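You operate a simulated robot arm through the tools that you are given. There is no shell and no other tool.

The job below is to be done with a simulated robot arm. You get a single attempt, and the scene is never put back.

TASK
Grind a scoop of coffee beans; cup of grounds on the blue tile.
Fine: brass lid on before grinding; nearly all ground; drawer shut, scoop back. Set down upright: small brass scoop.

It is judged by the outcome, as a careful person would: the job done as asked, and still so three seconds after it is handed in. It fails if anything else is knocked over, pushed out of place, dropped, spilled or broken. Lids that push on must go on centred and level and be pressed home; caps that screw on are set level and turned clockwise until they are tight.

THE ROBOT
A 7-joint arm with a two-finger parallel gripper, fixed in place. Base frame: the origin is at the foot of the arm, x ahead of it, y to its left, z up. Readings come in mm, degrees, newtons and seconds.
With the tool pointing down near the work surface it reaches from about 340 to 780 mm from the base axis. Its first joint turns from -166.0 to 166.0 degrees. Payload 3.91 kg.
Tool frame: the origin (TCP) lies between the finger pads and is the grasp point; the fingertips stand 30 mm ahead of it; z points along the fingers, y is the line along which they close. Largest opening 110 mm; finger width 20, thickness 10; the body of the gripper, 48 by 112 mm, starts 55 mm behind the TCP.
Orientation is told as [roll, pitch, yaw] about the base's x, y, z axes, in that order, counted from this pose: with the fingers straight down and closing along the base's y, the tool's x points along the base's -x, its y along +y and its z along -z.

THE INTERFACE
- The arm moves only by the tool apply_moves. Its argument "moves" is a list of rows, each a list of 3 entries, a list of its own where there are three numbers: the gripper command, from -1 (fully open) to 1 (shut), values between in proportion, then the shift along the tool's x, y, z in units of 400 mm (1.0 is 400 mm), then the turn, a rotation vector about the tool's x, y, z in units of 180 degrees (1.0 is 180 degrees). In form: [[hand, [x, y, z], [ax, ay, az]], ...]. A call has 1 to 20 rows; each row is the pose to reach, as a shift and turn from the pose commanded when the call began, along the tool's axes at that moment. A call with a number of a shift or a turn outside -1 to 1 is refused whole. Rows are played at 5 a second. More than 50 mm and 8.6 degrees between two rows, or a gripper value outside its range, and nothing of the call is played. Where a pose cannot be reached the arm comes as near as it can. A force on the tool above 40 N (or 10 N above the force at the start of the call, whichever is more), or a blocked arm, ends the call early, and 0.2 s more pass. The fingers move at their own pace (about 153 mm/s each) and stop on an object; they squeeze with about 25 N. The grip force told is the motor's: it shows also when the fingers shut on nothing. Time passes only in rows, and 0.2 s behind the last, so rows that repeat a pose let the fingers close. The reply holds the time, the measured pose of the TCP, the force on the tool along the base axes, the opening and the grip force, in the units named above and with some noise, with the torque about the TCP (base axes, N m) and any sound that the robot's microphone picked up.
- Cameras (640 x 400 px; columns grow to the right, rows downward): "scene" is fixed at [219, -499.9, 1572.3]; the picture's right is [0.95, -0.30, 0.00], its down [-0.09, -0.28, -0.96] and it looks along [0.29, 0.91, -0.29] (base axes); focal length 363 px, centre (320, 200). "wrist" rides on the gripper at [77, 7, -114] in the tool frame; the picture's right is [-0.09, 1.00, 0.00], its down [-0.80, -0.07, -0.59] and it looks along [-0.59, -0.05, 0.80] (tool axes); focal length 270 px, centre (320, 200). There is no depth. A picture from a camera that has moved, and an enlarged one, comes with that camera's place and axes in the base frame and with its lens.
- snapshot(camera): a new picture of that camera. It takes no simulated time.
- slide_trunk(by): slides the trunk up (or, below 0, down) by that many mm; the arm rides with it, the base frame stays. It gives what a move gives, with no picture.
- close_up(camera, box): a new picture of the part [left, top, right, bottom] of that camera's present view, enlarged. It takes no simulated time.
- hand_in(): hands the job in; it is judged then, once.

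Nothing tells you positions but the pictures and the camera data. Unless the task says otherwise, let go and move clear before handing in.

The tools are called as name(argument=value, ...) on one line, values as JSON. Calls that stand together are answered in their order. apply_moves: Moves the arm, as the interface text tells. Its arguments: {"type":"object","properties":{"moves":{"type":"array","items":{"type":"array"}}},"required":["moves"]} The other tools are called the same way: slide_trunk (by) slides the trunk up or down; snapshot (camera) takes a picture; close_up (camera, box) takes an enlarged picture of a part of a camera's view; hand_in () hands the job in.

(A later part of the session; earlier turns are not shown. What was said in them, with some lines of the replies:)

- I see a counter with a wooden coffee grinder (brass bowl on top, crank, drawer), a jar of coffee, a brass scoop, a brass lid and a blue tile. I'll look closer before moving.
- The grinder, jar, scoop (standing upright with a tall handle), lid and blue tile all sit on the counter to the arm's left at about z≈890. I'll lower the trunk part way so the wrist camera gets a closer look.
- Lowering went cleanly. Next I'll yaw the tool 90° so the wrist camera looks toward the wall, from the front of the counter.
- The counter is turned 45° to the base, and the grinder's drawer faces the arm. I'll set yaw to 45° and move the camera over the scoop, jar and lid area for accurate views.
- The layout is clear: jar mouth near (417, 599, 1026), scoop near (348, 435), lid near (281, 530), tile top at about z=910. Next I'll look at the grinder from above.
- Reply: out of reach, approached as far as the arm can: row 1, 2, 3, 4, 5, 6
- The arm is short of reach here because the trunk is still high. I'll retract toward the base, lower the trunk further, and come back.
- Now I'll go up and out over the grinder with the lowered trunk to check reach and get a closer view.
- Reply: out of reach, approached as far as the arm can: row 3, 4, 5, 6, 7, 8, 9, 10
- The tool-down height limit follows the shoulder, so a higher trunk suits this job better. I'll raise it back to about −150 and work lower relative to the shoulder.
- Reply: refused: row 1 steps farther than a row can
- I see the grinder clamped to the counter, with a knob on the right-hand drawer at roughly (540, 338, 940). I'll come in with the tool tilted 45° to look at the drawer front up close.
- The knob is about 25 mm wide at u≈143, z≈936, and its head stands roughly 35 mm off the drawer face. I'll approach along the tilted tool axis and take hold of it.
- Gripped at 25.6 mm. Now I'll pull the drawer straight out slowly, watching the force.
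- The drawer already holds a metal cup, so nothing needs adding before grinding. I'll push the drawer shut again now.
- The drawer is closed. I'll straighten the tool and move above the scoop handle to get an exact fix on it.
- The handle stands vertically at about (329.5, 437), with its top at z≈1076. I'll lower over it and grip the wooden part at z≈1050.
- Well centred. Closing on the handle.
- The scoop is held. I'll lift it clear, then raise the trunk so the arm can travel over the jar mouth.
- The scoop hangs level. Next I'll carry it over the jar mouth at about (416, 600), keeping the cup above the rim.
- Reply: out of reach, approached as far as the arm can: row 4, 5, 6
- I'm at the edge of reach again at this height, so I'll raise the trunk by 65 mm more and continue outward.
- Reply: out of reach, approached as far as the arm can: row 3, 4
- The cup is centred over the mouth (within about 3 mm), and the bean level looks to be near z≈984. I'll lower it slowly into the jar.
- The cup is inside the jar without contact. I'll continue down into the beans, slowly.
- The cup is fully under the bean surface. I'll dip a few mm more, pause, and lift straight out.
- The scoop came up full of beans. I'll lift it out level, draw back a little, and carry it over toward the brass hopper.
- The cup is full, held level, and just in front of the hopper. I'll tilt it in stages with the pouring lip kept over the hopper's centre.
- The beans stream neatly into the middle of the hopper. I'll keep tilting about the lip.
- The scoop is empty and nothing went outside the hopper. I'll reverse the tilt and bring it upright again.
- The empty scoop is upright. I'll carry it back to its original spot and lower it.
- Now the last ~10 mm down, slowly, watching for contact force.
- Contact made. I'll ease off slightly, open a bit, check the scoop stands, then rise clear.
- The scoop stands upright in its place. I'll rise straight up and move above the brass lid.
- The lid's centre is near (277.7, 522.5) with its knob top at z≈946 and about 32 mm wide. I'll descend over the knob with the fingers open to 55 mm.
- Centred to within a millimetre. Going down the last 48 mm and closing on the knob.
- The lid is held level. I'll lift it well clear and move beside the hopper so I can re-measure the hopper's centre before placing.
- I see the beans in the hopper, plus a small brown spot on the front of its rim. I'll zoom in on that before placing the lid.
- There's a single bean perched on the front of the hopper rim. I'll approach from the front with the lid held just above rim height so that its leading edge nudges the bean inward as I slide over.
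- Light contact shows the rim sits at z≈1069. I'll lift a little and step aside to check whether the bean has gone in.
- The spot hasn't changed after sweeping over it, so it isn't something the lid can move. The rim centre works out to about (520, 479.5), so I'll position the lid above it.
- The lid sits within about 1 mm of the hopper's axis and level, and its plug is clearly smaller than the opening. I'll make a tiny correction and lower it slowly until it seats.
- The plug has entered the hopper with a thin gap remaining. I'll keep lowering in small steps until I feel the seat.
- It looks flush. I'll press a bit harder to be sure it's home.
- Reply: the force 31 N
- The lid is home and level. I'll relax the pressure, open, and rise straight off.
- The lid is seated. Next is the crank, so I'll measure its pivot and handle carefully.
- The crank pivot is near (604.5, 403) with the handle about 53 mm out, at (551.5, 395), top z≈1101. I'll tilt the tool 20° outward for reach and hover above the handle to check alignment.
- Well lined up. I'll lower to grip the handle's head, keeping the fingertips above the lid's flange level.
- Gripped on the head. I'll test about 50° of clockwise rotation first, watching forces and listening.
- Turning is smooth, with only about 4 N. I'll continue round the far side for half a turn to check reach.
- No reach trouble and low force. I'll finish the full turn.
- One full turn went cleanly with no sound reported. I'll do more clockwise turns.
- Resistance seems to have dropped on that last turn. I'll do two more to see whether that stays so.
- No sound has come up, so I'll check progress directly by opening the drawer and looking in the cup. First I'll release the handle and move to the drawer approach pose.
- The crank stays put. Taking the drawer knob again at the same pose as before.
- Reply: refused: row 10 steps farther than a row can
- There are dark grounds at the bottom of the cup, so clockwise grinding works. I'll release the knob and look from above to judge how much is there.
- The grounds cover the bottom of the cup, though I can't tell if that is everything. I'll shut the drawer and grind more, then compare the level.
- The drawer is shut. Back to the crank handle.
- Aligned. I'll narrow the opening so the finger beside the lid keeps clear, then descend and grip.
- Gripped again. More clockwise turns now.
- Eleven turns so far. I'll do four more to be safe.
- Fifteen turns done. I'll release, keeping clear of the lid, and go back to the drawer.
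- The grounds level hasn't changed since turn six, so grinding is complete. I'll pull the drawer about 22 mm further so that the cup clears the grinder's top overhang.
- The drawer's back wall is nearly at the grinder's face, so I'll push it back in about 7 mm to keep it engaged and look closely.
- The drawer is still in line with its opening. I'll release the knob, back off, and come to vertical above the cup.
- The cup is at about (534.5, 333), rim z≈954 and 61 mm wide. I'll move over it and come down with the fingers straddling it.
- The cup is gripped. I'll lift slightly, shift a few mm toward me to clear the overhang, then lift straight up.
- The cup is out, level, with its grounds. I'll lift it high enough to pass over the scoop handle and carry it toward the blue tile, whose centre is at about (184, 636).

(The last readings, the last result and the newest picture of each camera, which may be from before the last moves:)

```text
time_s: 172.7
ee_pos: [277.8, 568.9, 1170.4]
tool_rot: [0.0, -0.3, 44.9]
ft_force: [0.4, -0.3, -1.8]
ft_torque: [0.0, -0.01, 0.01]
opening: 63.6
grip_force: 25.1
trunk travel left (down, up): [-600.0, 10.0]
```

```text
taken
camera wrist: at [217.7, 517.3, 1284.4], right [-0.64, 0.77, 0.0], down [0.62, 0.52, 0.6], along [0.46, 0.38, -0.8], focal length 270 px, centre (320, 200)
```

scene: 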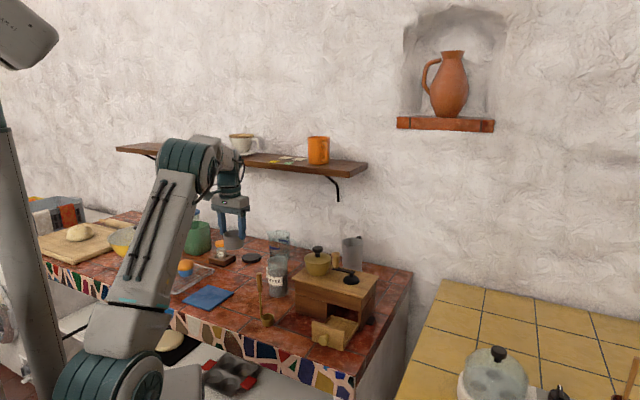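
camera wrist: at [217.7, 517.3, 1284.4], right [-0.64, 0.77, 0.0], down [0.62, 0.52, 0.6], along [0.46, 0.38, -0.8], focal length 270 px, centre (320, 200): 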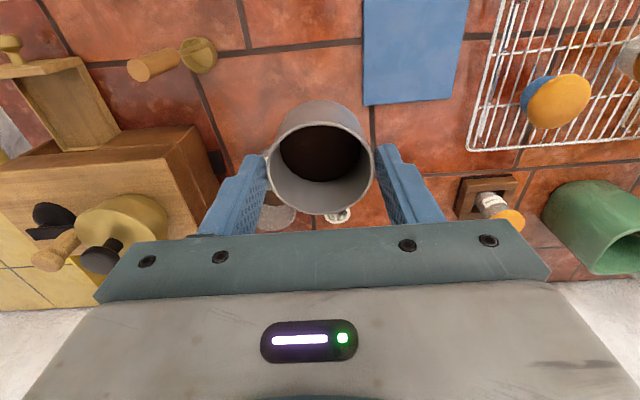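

apply_moves(moves=[[1, [0.01, 0.06, 0], [0, 0, 0]], [1, [0.024, 0.14, 0], [0, 0, 0]], [1, [0.036, 0.215, 0], [0, 0, 0]], [1, [0.0475, 0.27, 0], [0, 0, 0]], [1, [0.0475, 0.2845, 0.04], [0, 0, 0]], [1, [0.0475, 0.2845, 0.14], [0, 0, 0]], [1, [0.0475, 0.2845, 0.24], [0, 0, 0]], [1, [0.0475, 0.2845, 0.34], [0, 0, 0]], [1, [0.0475, 0.2845, 0.42], [0, 0, 0]], [1, [0.0475, 0.2845, 0.45], [0, 0, 0]], [1, [0.0475, 0.2845, 0.45], [0, 0, 0]]])

close_up(camera="scene", box=[150, 220, 270, 330])

snapshot(camera="wrist")

```text
time_s: 175.1
ee_pos: [182.8, 635.4, 989.6]
tool_rot: [0.0, -0.2, 45.1]
ft_force: [-0.2, 0.0, -1.3]
ft_torque: [0.0, -0.02, 0.01]
opening: 63.3
grip_force: 25.3
trunk travel left (down, up): [-600.0, 10.0]
```

```text
3.64 times, centred on (210, 275) of scene
camera zoom: at [219.0, -499.9, 1572.3], right [0.95, -0.3, 0.0], down [-0.09, -0.28, -0.96], along [0.29, 0.91, -0.29], focal length 1320 px, centre (720, -73)
```

zoom: 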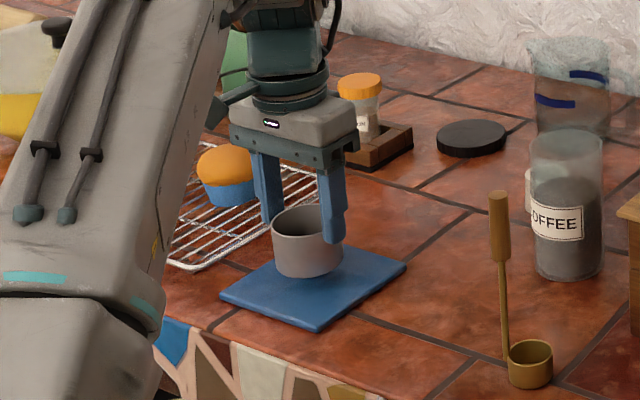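

```text
taken
camera wrist: at [122.7, 584.8, 1102.8], right [-0.64, 0.77, 0.0], down [0.61, 0.52, 0.6], along [0.46, 0.38, -0.8], focal length 270 px, centre (320, 200)
```

wrist: 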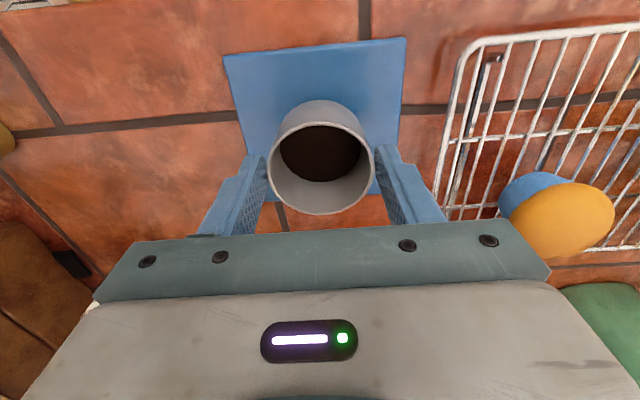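

Over the tile, level. Lowering slowly until contact.

apply_moves(moves=[[1, [0, 0, 0.01], [0, 0, 0]], [1, [0, 0, 0.02], [0, 0, 0]], [1, [0, 0, 0.027], [0, 0, 0]], [1, [0, 0, 0.027], [0, 0, 0]]])

close_up(camera="scene", box=[185, 260, 255, 320])

```text
time_s: 176.1
ee_pos: [182.7, 635.4, 978.7]
tool_rot: [-0.1, -0.2, 45.0]
ft_force: [0.7, 0.0, -1.5]
ft_torque: [0.02, 0.01, 0.0]
opening: 63.6
grip_force: 24.5
trunk travel left (down, up): [-600.0, 10.0]
```

```text
6.67 times, centred on (220, 290) of scene
camera zoom: at [219.0, -499.9, 1572.3], right [0.95, -0.3, 0.0], down [-0.09, -0.28, -0.96], along [0.29, 0.91, -0.29], focal length 2421 px, centre (987, -400)
```

zoom: 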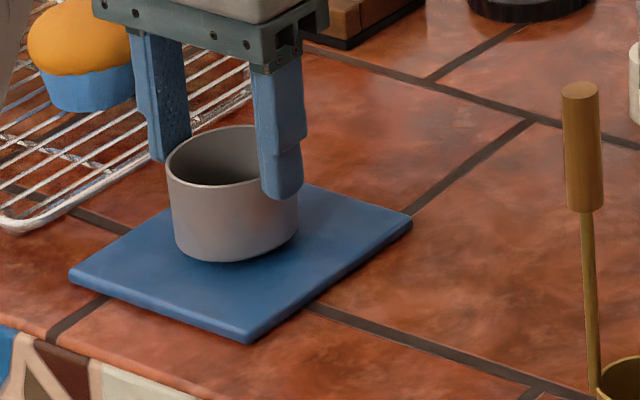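

apply_moves(moves=[[1, [0, 0, 0.005], [0, 0, 0]], [1, [0, 0, 0.01], [0, 0, 0]], [1, [0, 0, 0.01], [0, 0, 0]]])

apply_moves(moves=[[1, [0, 0, 0.003], [0, 0, 0]], [1, [0, 0, 0.006], [0, 0, 0]], [1, [0, 0, 0.006], [0, 0, 0]]])

close_up(camera="scene", box=[185, 260, 255, 320])

```text
time_s: 176.8
ee_pos: [183.8, 636.4, 974.7]
tool_rot: [0.0, 0.0, 45.0]
ft_force: [-0.5, 1.0, -1.3]
ft_torque: [-0.04, 0.02, 0.01]
opening: 63.4
grip_force: 25.1
trunk travel left (down, up): [-600.0, 10.0]
```

```text
time_s: 177.7
ee_pos: [183.3, 635.7, 972.4]
tool_rot: [0.0, -0.3, 45.0]
ft_force: [-0.4, 0.1, 1.4]
ft_torque: [0.02, -0.04, 0.02]
opening: 63.8
grip_force: 24.3
trunk travel left (down, up): [-600.0, 10.0]
```

```text
6.67 times, centred on (220, 290) of scene
camera zoom: at [219.0, -499.9, 1572.3], right [0.95, -0.3, 0.0], down [-0.09, -0.28, -0.96], along [0.29, 0.91, -0.29], focal length 2421 px, centre (987, -400)
```

zoom: 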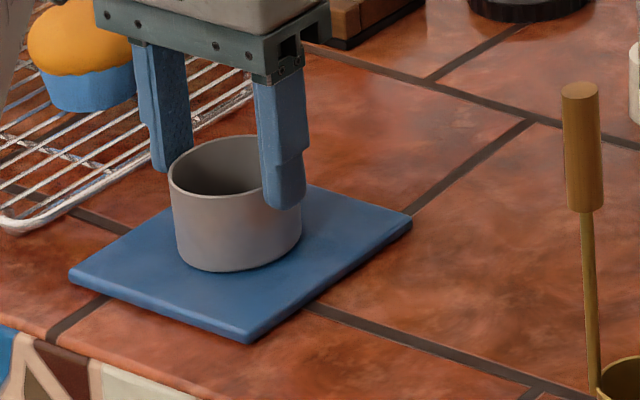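

apply_moves(moves=[[1, [0, 0, 0.0025], [0, 0, 0]], [1, [0, 0, 0.0025], [0, 0, 0]]])

```text
time_s: 178.2
ee_pos: [183.1, 635.9, 972.1]
tool_rot: [-0.1, -0.4, 45.0]
ft_force: [0.0, 0.9, 8.5]
ft_torque: [-0.04, -0.06, 0.02]
opening: 63.4
grip_force: 25.1
trunk travel left (down, up): [-600.0, 10.0]
```

The cup is resting on the tile. I'll open slightly, check, and rise.

apply_moves(moves=[[1, [0, 0, -0.0015], [0, 0, 0]], [-0.3, [0, 0, -0.0015], [0, 0, 0]], [-0.4, [0, 0, -0.0015], [0, 0, 0]], [-0.4, [0, 0, -0.0015], [0, 0, 0]], [-0.4, [0, 0, -0.05], [0, 0, 0]], [-0.4, [0, 0, -0.13], [0, 0, 0]], [-0.4, [0, 0, -0.25], [0, 0, 0]], [-0.4, [0, 0, -0.37], [0, 0, 0]], [-0.4, [0, 0, -0.48], [0, 0, 0]], [-0.4, [0, 0, -0.48], [0, 0, 0]]])

snapshot(camera="wrist")

close_up(camera="scene", box=[185, 250, 255, 320])

```text
time_s: 180.4
ee_pos: [183.2, 636.2, 1163.6]
tool_rot: [0.1, -0.2, 45.0]
ft_force: [-0.5, -0.2, -0.2]
ft_torque: [-0.03, -0.02, 0.04]
opening: 76.9
grip_force: 0.0
trunk travel left (down, up): [-600.0, 10.0]
```

```text
taken
camera wrist: at [123.4, 585.4, 1277.8], right [-0.64, 0.77, 0.0], down [0.62, 0.52, 0.6], along [0.46, 0.38, -0.8], focal length 270 px, centre (320, 200)
```

wrist: 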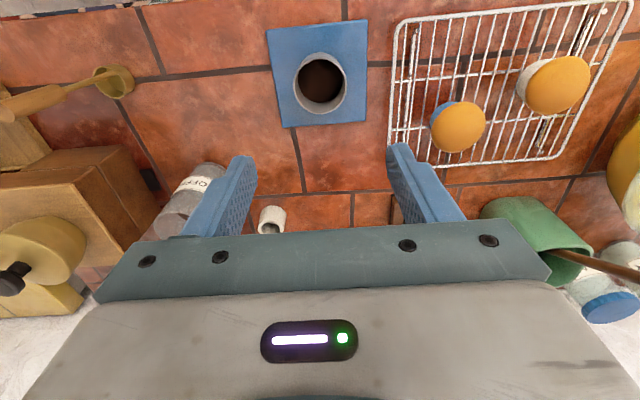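

```text
5.71 times, centred on (220, 285) of scene
camera zoom: at [219.0, -499.9, 1572.3], right [0.95, -0.3, 0.0], down [-0.09, -0.28, -0.96], along [0.29, 0.91, -0.29], focal length 2075 px, centre (891, -286)
```

zoom: 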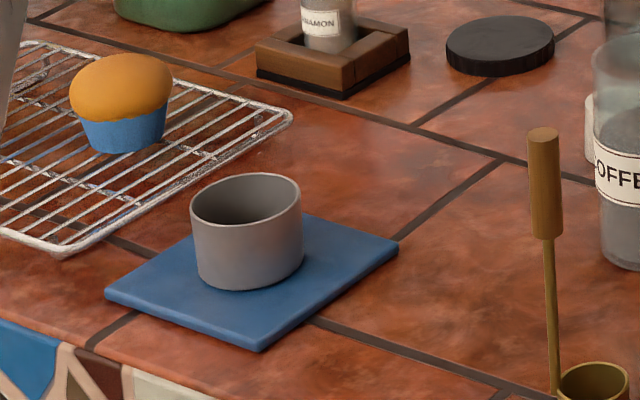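

The cup sits centred on the tile with its grounds in it. Now I'll go back to shut the drawer.

apply_moves(moves=[[-0.1, [0.01, -0.1, 0], [0, 0, 0]], [0.1, [0.02, -0.21, 0], [0, 0, 0]], [0.1, [0.035, -0.32, 0], [0, 0, 0]], [0.1, [0.05, -0.43, 0], [0, 0, 0]], [0.1, [0.065, -0.54, 0], [0, 0, 0]], [0.1, [0.08, -0.65, 0], [0, 0, 0]], [0.1, [0.1, -0.76, 0], [0, 0, 0]], [0.1, [0.12, -0.87, 0], [0, 0, 0]], [0.1, [0.14, -0.97, 0], [0, 0, 0]], [0.1, [0.14, -0.99, 0], [0, 0, 0]]])

```text
time_s: 182.7
ee_pos: [424.3, 315.4, 1163.3]
tool_rot: [0.0, -0.3, 45.0]
ft_force: [-0.2, 0.4, 0.4]
ft_torque: [-0.02, 0.0, -0.01]
opening: 49.6
grip_force: 0.1
trunk travel left (down, up): [-600.0, 10.0]
```

apply_moves(moves=[[0.1, [0.0375, -0.0875, 0.0375], [0, -0.0444, 0]], [0.1, [0.075, -0.1625, 0.1125], [0, -0.0889, 0]], [0.1, [0.1125, -0.1625, 0.2125], [0, -0.1333, 0]], [0.1, [0.1375, -0.1625, 0.3125], [0, -0.1778, 0]], [0.1, [0.1425, -0.1625, 0.3875], [0, -0.2222, 0]], [0.1, [0.1375, -0.1625, 0.4125], [0, -0.25, 0]], [0.1, [0.1375, -0.1625, 0.4125], [0, -0.25, 0]]])

snapshot(camera="wrist")

close_up(camera="scene", box=[290, 260, 390, 350])

```text
time_s: 184.2
ee_pos: [430.5, 232.5, 997.2]
tool_rot: [0.0, -45.2, 44.9]
ft_force: [0.2, -0.2, 0.2]
ft_torque: [-0.03, 0.0, 0.0]
opening: 49.5
grip_force: 0.0
trunk travel left (down, up): [-600.0, 10.0]
```

```text
taken
camera wrist: at [329.8, 139.5, 1023.6], right [-0.66, 0.75, 0.06], down [0.15, 0.05, 0.99], along [0.74, 0.66, -0.15], focal length 270 px, centre (320, 200)
```

wrist: 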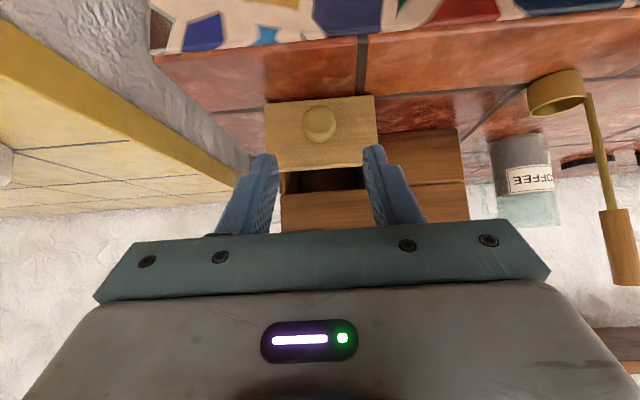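

```text
4.44 times, centred on (340, 305) of scene
camera zoom: at [219.0, -499.9, 1572.3], right [0.95, -0.3, 0.0], down [-0.09, -0.28, -0.96], along [0.29, 0.91, -0.29], focal length 1614 px, centre (231, -267)
```

zoom: 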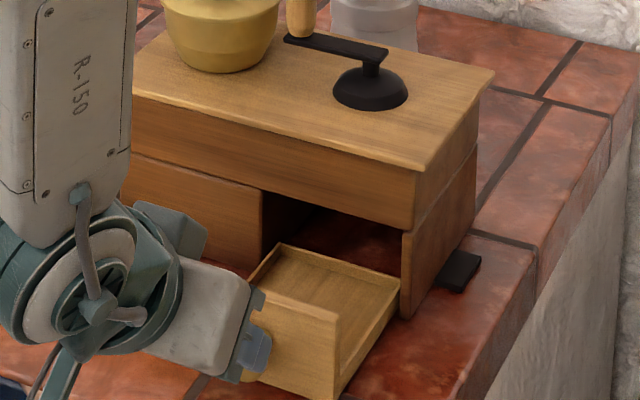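

apply_moves(moves=[[0.1, [0.001, -0.0045, 0.08], [0, 0, 0]], [0.1, [0.0027, -0.0045, 0.15], [0, 0, 0]], [0.1, [0.0027, -0.0045, 0.189], [0, 0, 0]], [0.1, [0.0027, -0.0045, 0.189], [0, 0, 0]]])

snapshot(camera="wrist")

```text
time_s: 185.2
ee_pos: [468.6, 267.7, 941.7]
tool_rot: [0.0, -45.2, 45.0]
ft_force: [0.4, 1.1, -0.2]
ft_torque: [-0.02, 0.01, 0.02]
opening: 49.3
grip_force: 0.1
trunk travel left (down, up): [-600.0, 10.0]
```

```text
taken
camera wrist: at [368.4, 175.9, 969.0], right [-0.66, 0.75, 0.06], down [0.15, 0.05, 0.99], along [0.74, 0.66, -0.15], focal length 270 px, centre (320, 200)
```

wrist: 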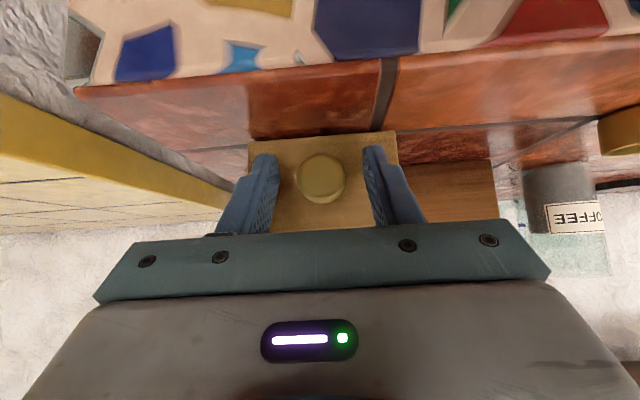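

Knob centred between the fingers. Gripping and pushing straight in.

apply_moves(moves=[[1, [0, 0, 0], [0, 0, 0]], [1, [0, 0, 0], [0, 0, 0]], [1, [0, 0, 0], [0, 0, 0]], [1, [-0.015, 0, 0.015], [0, 0, 0]], [1, [-0.03, 0, 0.03], [0, 0, 0]], [1, [-0.05, 0, 0.05], [0, 0, 0]], [1, [-0.07, 0, 0.07], [0, 0, 0]], [1, [-0.09, 0, 0.09], [0, 0, 0]], [1, [-0.11, 0, 0.11], [0, 0, 0]], [1, [-0.13, 0, 0.13], [0, 0, 0]], [1, [-0.15, 0, 0.15], [0, 0, 0]], [1, [-0.16, 0, 0.16], [0, 0, 0]], [1, [-0.168, 0, 0.168], [0, 0, 0]], [1, [-0.168, 0, 0.168], [0, 0, 0]]])

close_up(camera="scene", box=[290, 260, 390, 350])

close_up(camera="wrist", box=[200, 100, 440, 240])

```text
time_s: 188.2
ee_pos: [536.8, 336.5, 943.5]
tool_rot: [-0.1, -45.1, 45.1]
ft_force: [-6.8, 8.2, -15.4]
ft_torque: [-0.39, 0.55, 0.06]
opening: 25.4
grip_force: 44.8
trunk travel left (down, up): [-600.0, 10.0]
```

```text
4.44 times, centred on (340, 305) of scene
camera zoom: at [219.0, -499.9, 1572.3], right [0.95, -0.3, 0.0], down [-0.09, -0.28, -0.96], along [0.29, 0.91, -0.29], focal length 1614 px, centre (231, -267)
```

zoom: 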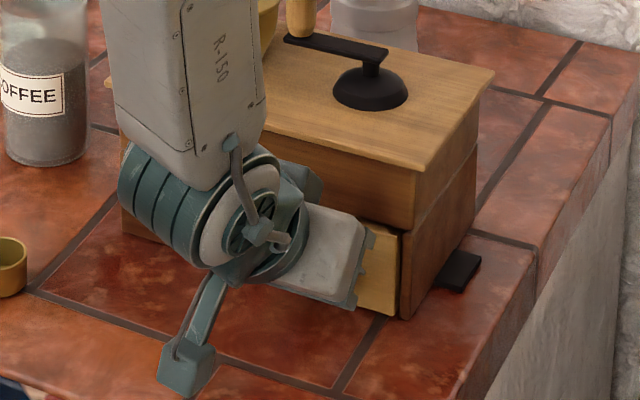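

```text
2.67 times, centred on (320, 170) of wrist
camera zoom: at [436.0, 244.4, 969.3], right [-0.66, 0.75, 0.06], down [0.15, 0.05, 0.99], along [0.73, 0.66, -0.15], focal length 721 px, centre (320, 280)
```

zoom: 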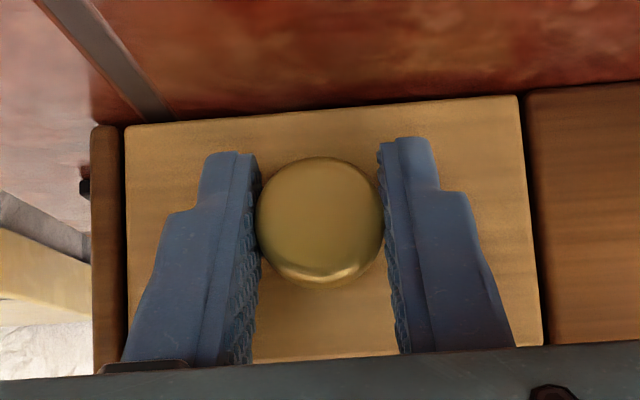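

Shut flush. I'll release, back off, and check the whole scene.

apply_moves(moves=[[0.1, [0, 0, 0], [0, 0, 0]], [0.1, [0, 0, 0], [0, 0, 0]], [0.1, [0, 0, -0.08], [0, 0, 0]], [0.1, [0, 0, -0.18], [0, 0, 0]], [0.1, [0, 0, -0.28], [0, 0, 0]], [0.1, [0, 0, -0.38], [0, 0, 0]], [0.1, [0, 0, -0.48], [0, 0, 0]], [0.1, [0.04, 0, -0.58], [0, 0, 0]], [0.1, [0.04, 0, -0.58], [0, 0, 0]]])

snapshot(camera="scene")

close_up(camera="scene", box=[230, 220, 400, 340])

snapshot(camera="wrist")

```text
time_s: 190.2
ee_pos: [413.4, 210.3, 1097.5]
tool_rot: [0.0, -45.1, 45.0]
ft_force: [-0.3, -1.3, -0.2]
ft_torque: [-0.02, 0.0, 0.0]
opening: 49.8
grip_force: 0.1
trunk travel left (down, up): [-600.0, 10.0]
```

```text
taken
```

scene: 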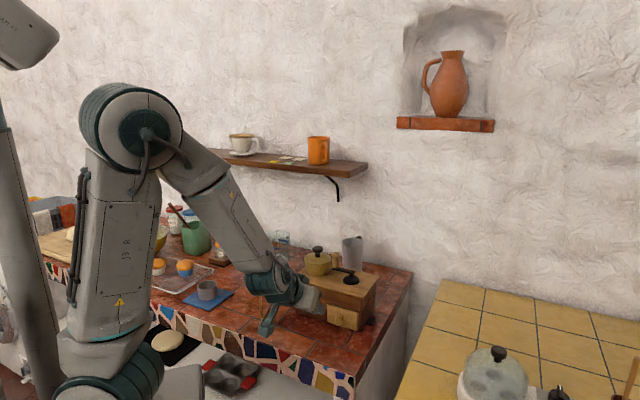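

```text
3.33 times, centred on (315, 280) of scene
camera zoom: at [219.0, -499.9, 1572.3], right [0.95, -0.3, 0.0], down [-0.09, -0.28, -0.96], along [0.29, 0.91, -0.29], focal length 1210 px, centre (337, -67)
```

zoom: 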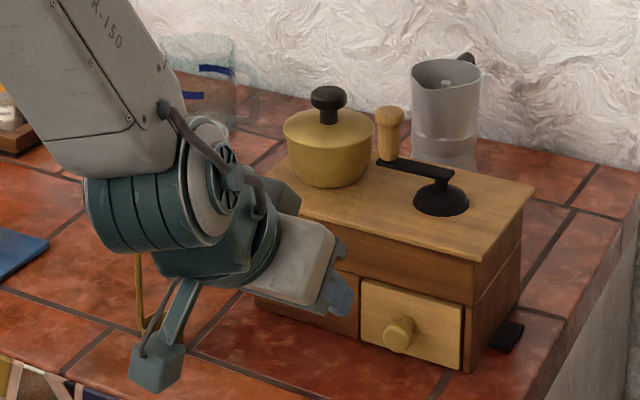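

```text
taken
camera wrist: at [311.9, 118.6, 1123.5], right [-0.66, 0.75, 0.06], down [0.15, 0.05, 0.99], along [0.74, 0.66, -0.15], focal length 270 px, centre (320, 200)
```

wrist: 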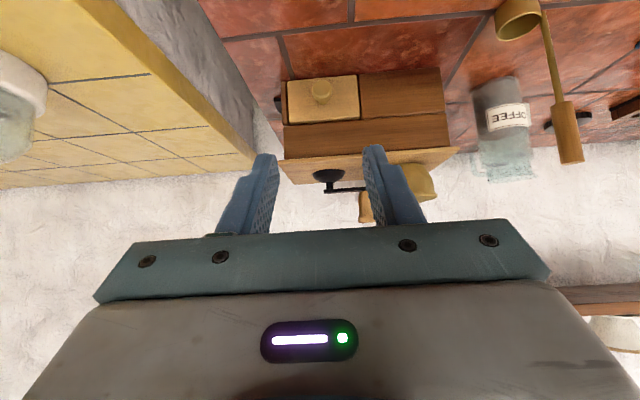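

apply_moves(moves=[[0, [-0.07, 0.03, -0.08], [0, 0, 0]], [0, [-0.11, 0.1, -0.16], [0, 0.03, 0]], [0, [-0.15, 0.1, -0.25], [0, 0.06, 0]], [0, [-0.15, 0.1, -0.25], [0, 0.06, 0]]])

close_up(camera="scene", box=[170, 220, 390, 350])

snapshot(camera="wrist")

```text
time_s: 191.2
ee_pos: [363.7, 218.2, 1210.9]
tool_rot: [0.0, -34.3, 45.1]
ft_force: [0.2, 0.6, 0.6]
ft_torque: [0.03, -0.02, 0.0]
opening: 55.0
grip_force: 0.0
trunk travel left (down, up): [-600.0, 10.0]
```

```text
2.91 times, centred on (280, 285) of scene
camera zoom: at [219.0, -499.9, 1572.3], right [0.95, -0.3, 0.0], down [-0.09, -0.28, -0.96], along [0.29, 0.91, -0.29], focal length 1056 px, centre (436, -47)
```

zoom: 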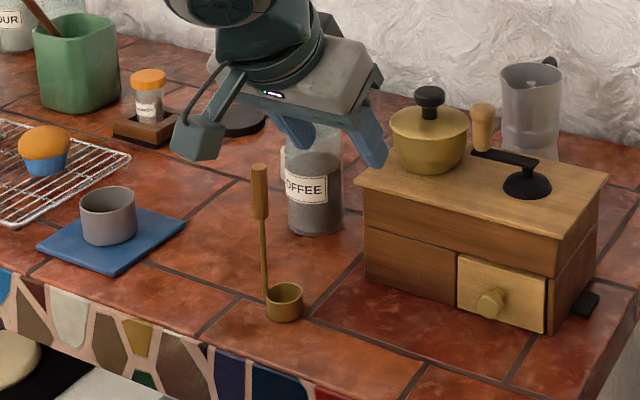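

```text
taken
camera wrist: at [267.9, 132.7, 1261.2], right [-0.65, 0.76, 0.05], down [0.28, 0.18, 0.94], along [0.7, 0.63, -0.33], focal length 270 px, centre (320, 200)
```

wrist: 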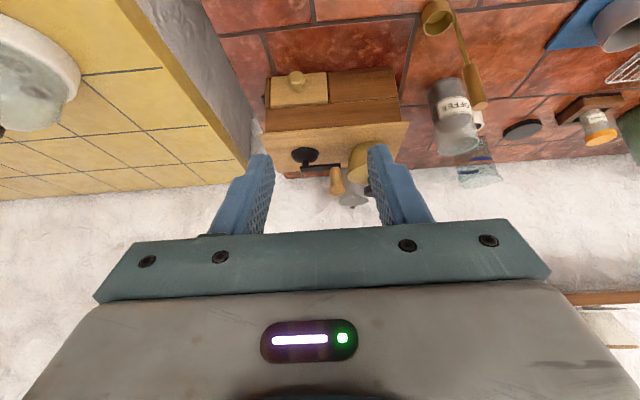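

Everything is where it should be: the cup of grounds is on the blue tile, the drawer is shut and the lid is seated. The scoop is back upright in its place, nothing else has been disturbed, and the arm is clear, so I'm handing in.

hand_in()

```text
The job is handed in.
```

I ground one scoop of beans and handed the job in. The cup of grounds is centred on the blue tile.

- **Lid:** the brass lid went onto the hopper centred and level. I pressed it home before turning the crank.
- **Grinding:** I turned the crank about 15 times clockwise. The grounds in the cup were at the same level after turn 15 as after turn 6, so I took the grinding as complete. I didn't lift the lid to check inside the hopper.
- **Scoop and drawer:** the small brass scoop is back in its original spot, standing upright. The drawer is shut flush.
- **Hopper rim:** after the pour there was a small brown speck on the front of the hopper rim. It didn't move when I swept the lid's edge over it, so I left it. The lid looked flush on the rim afterwards.

I saw nothing else spilled, knocked or out of place in the last pictures.
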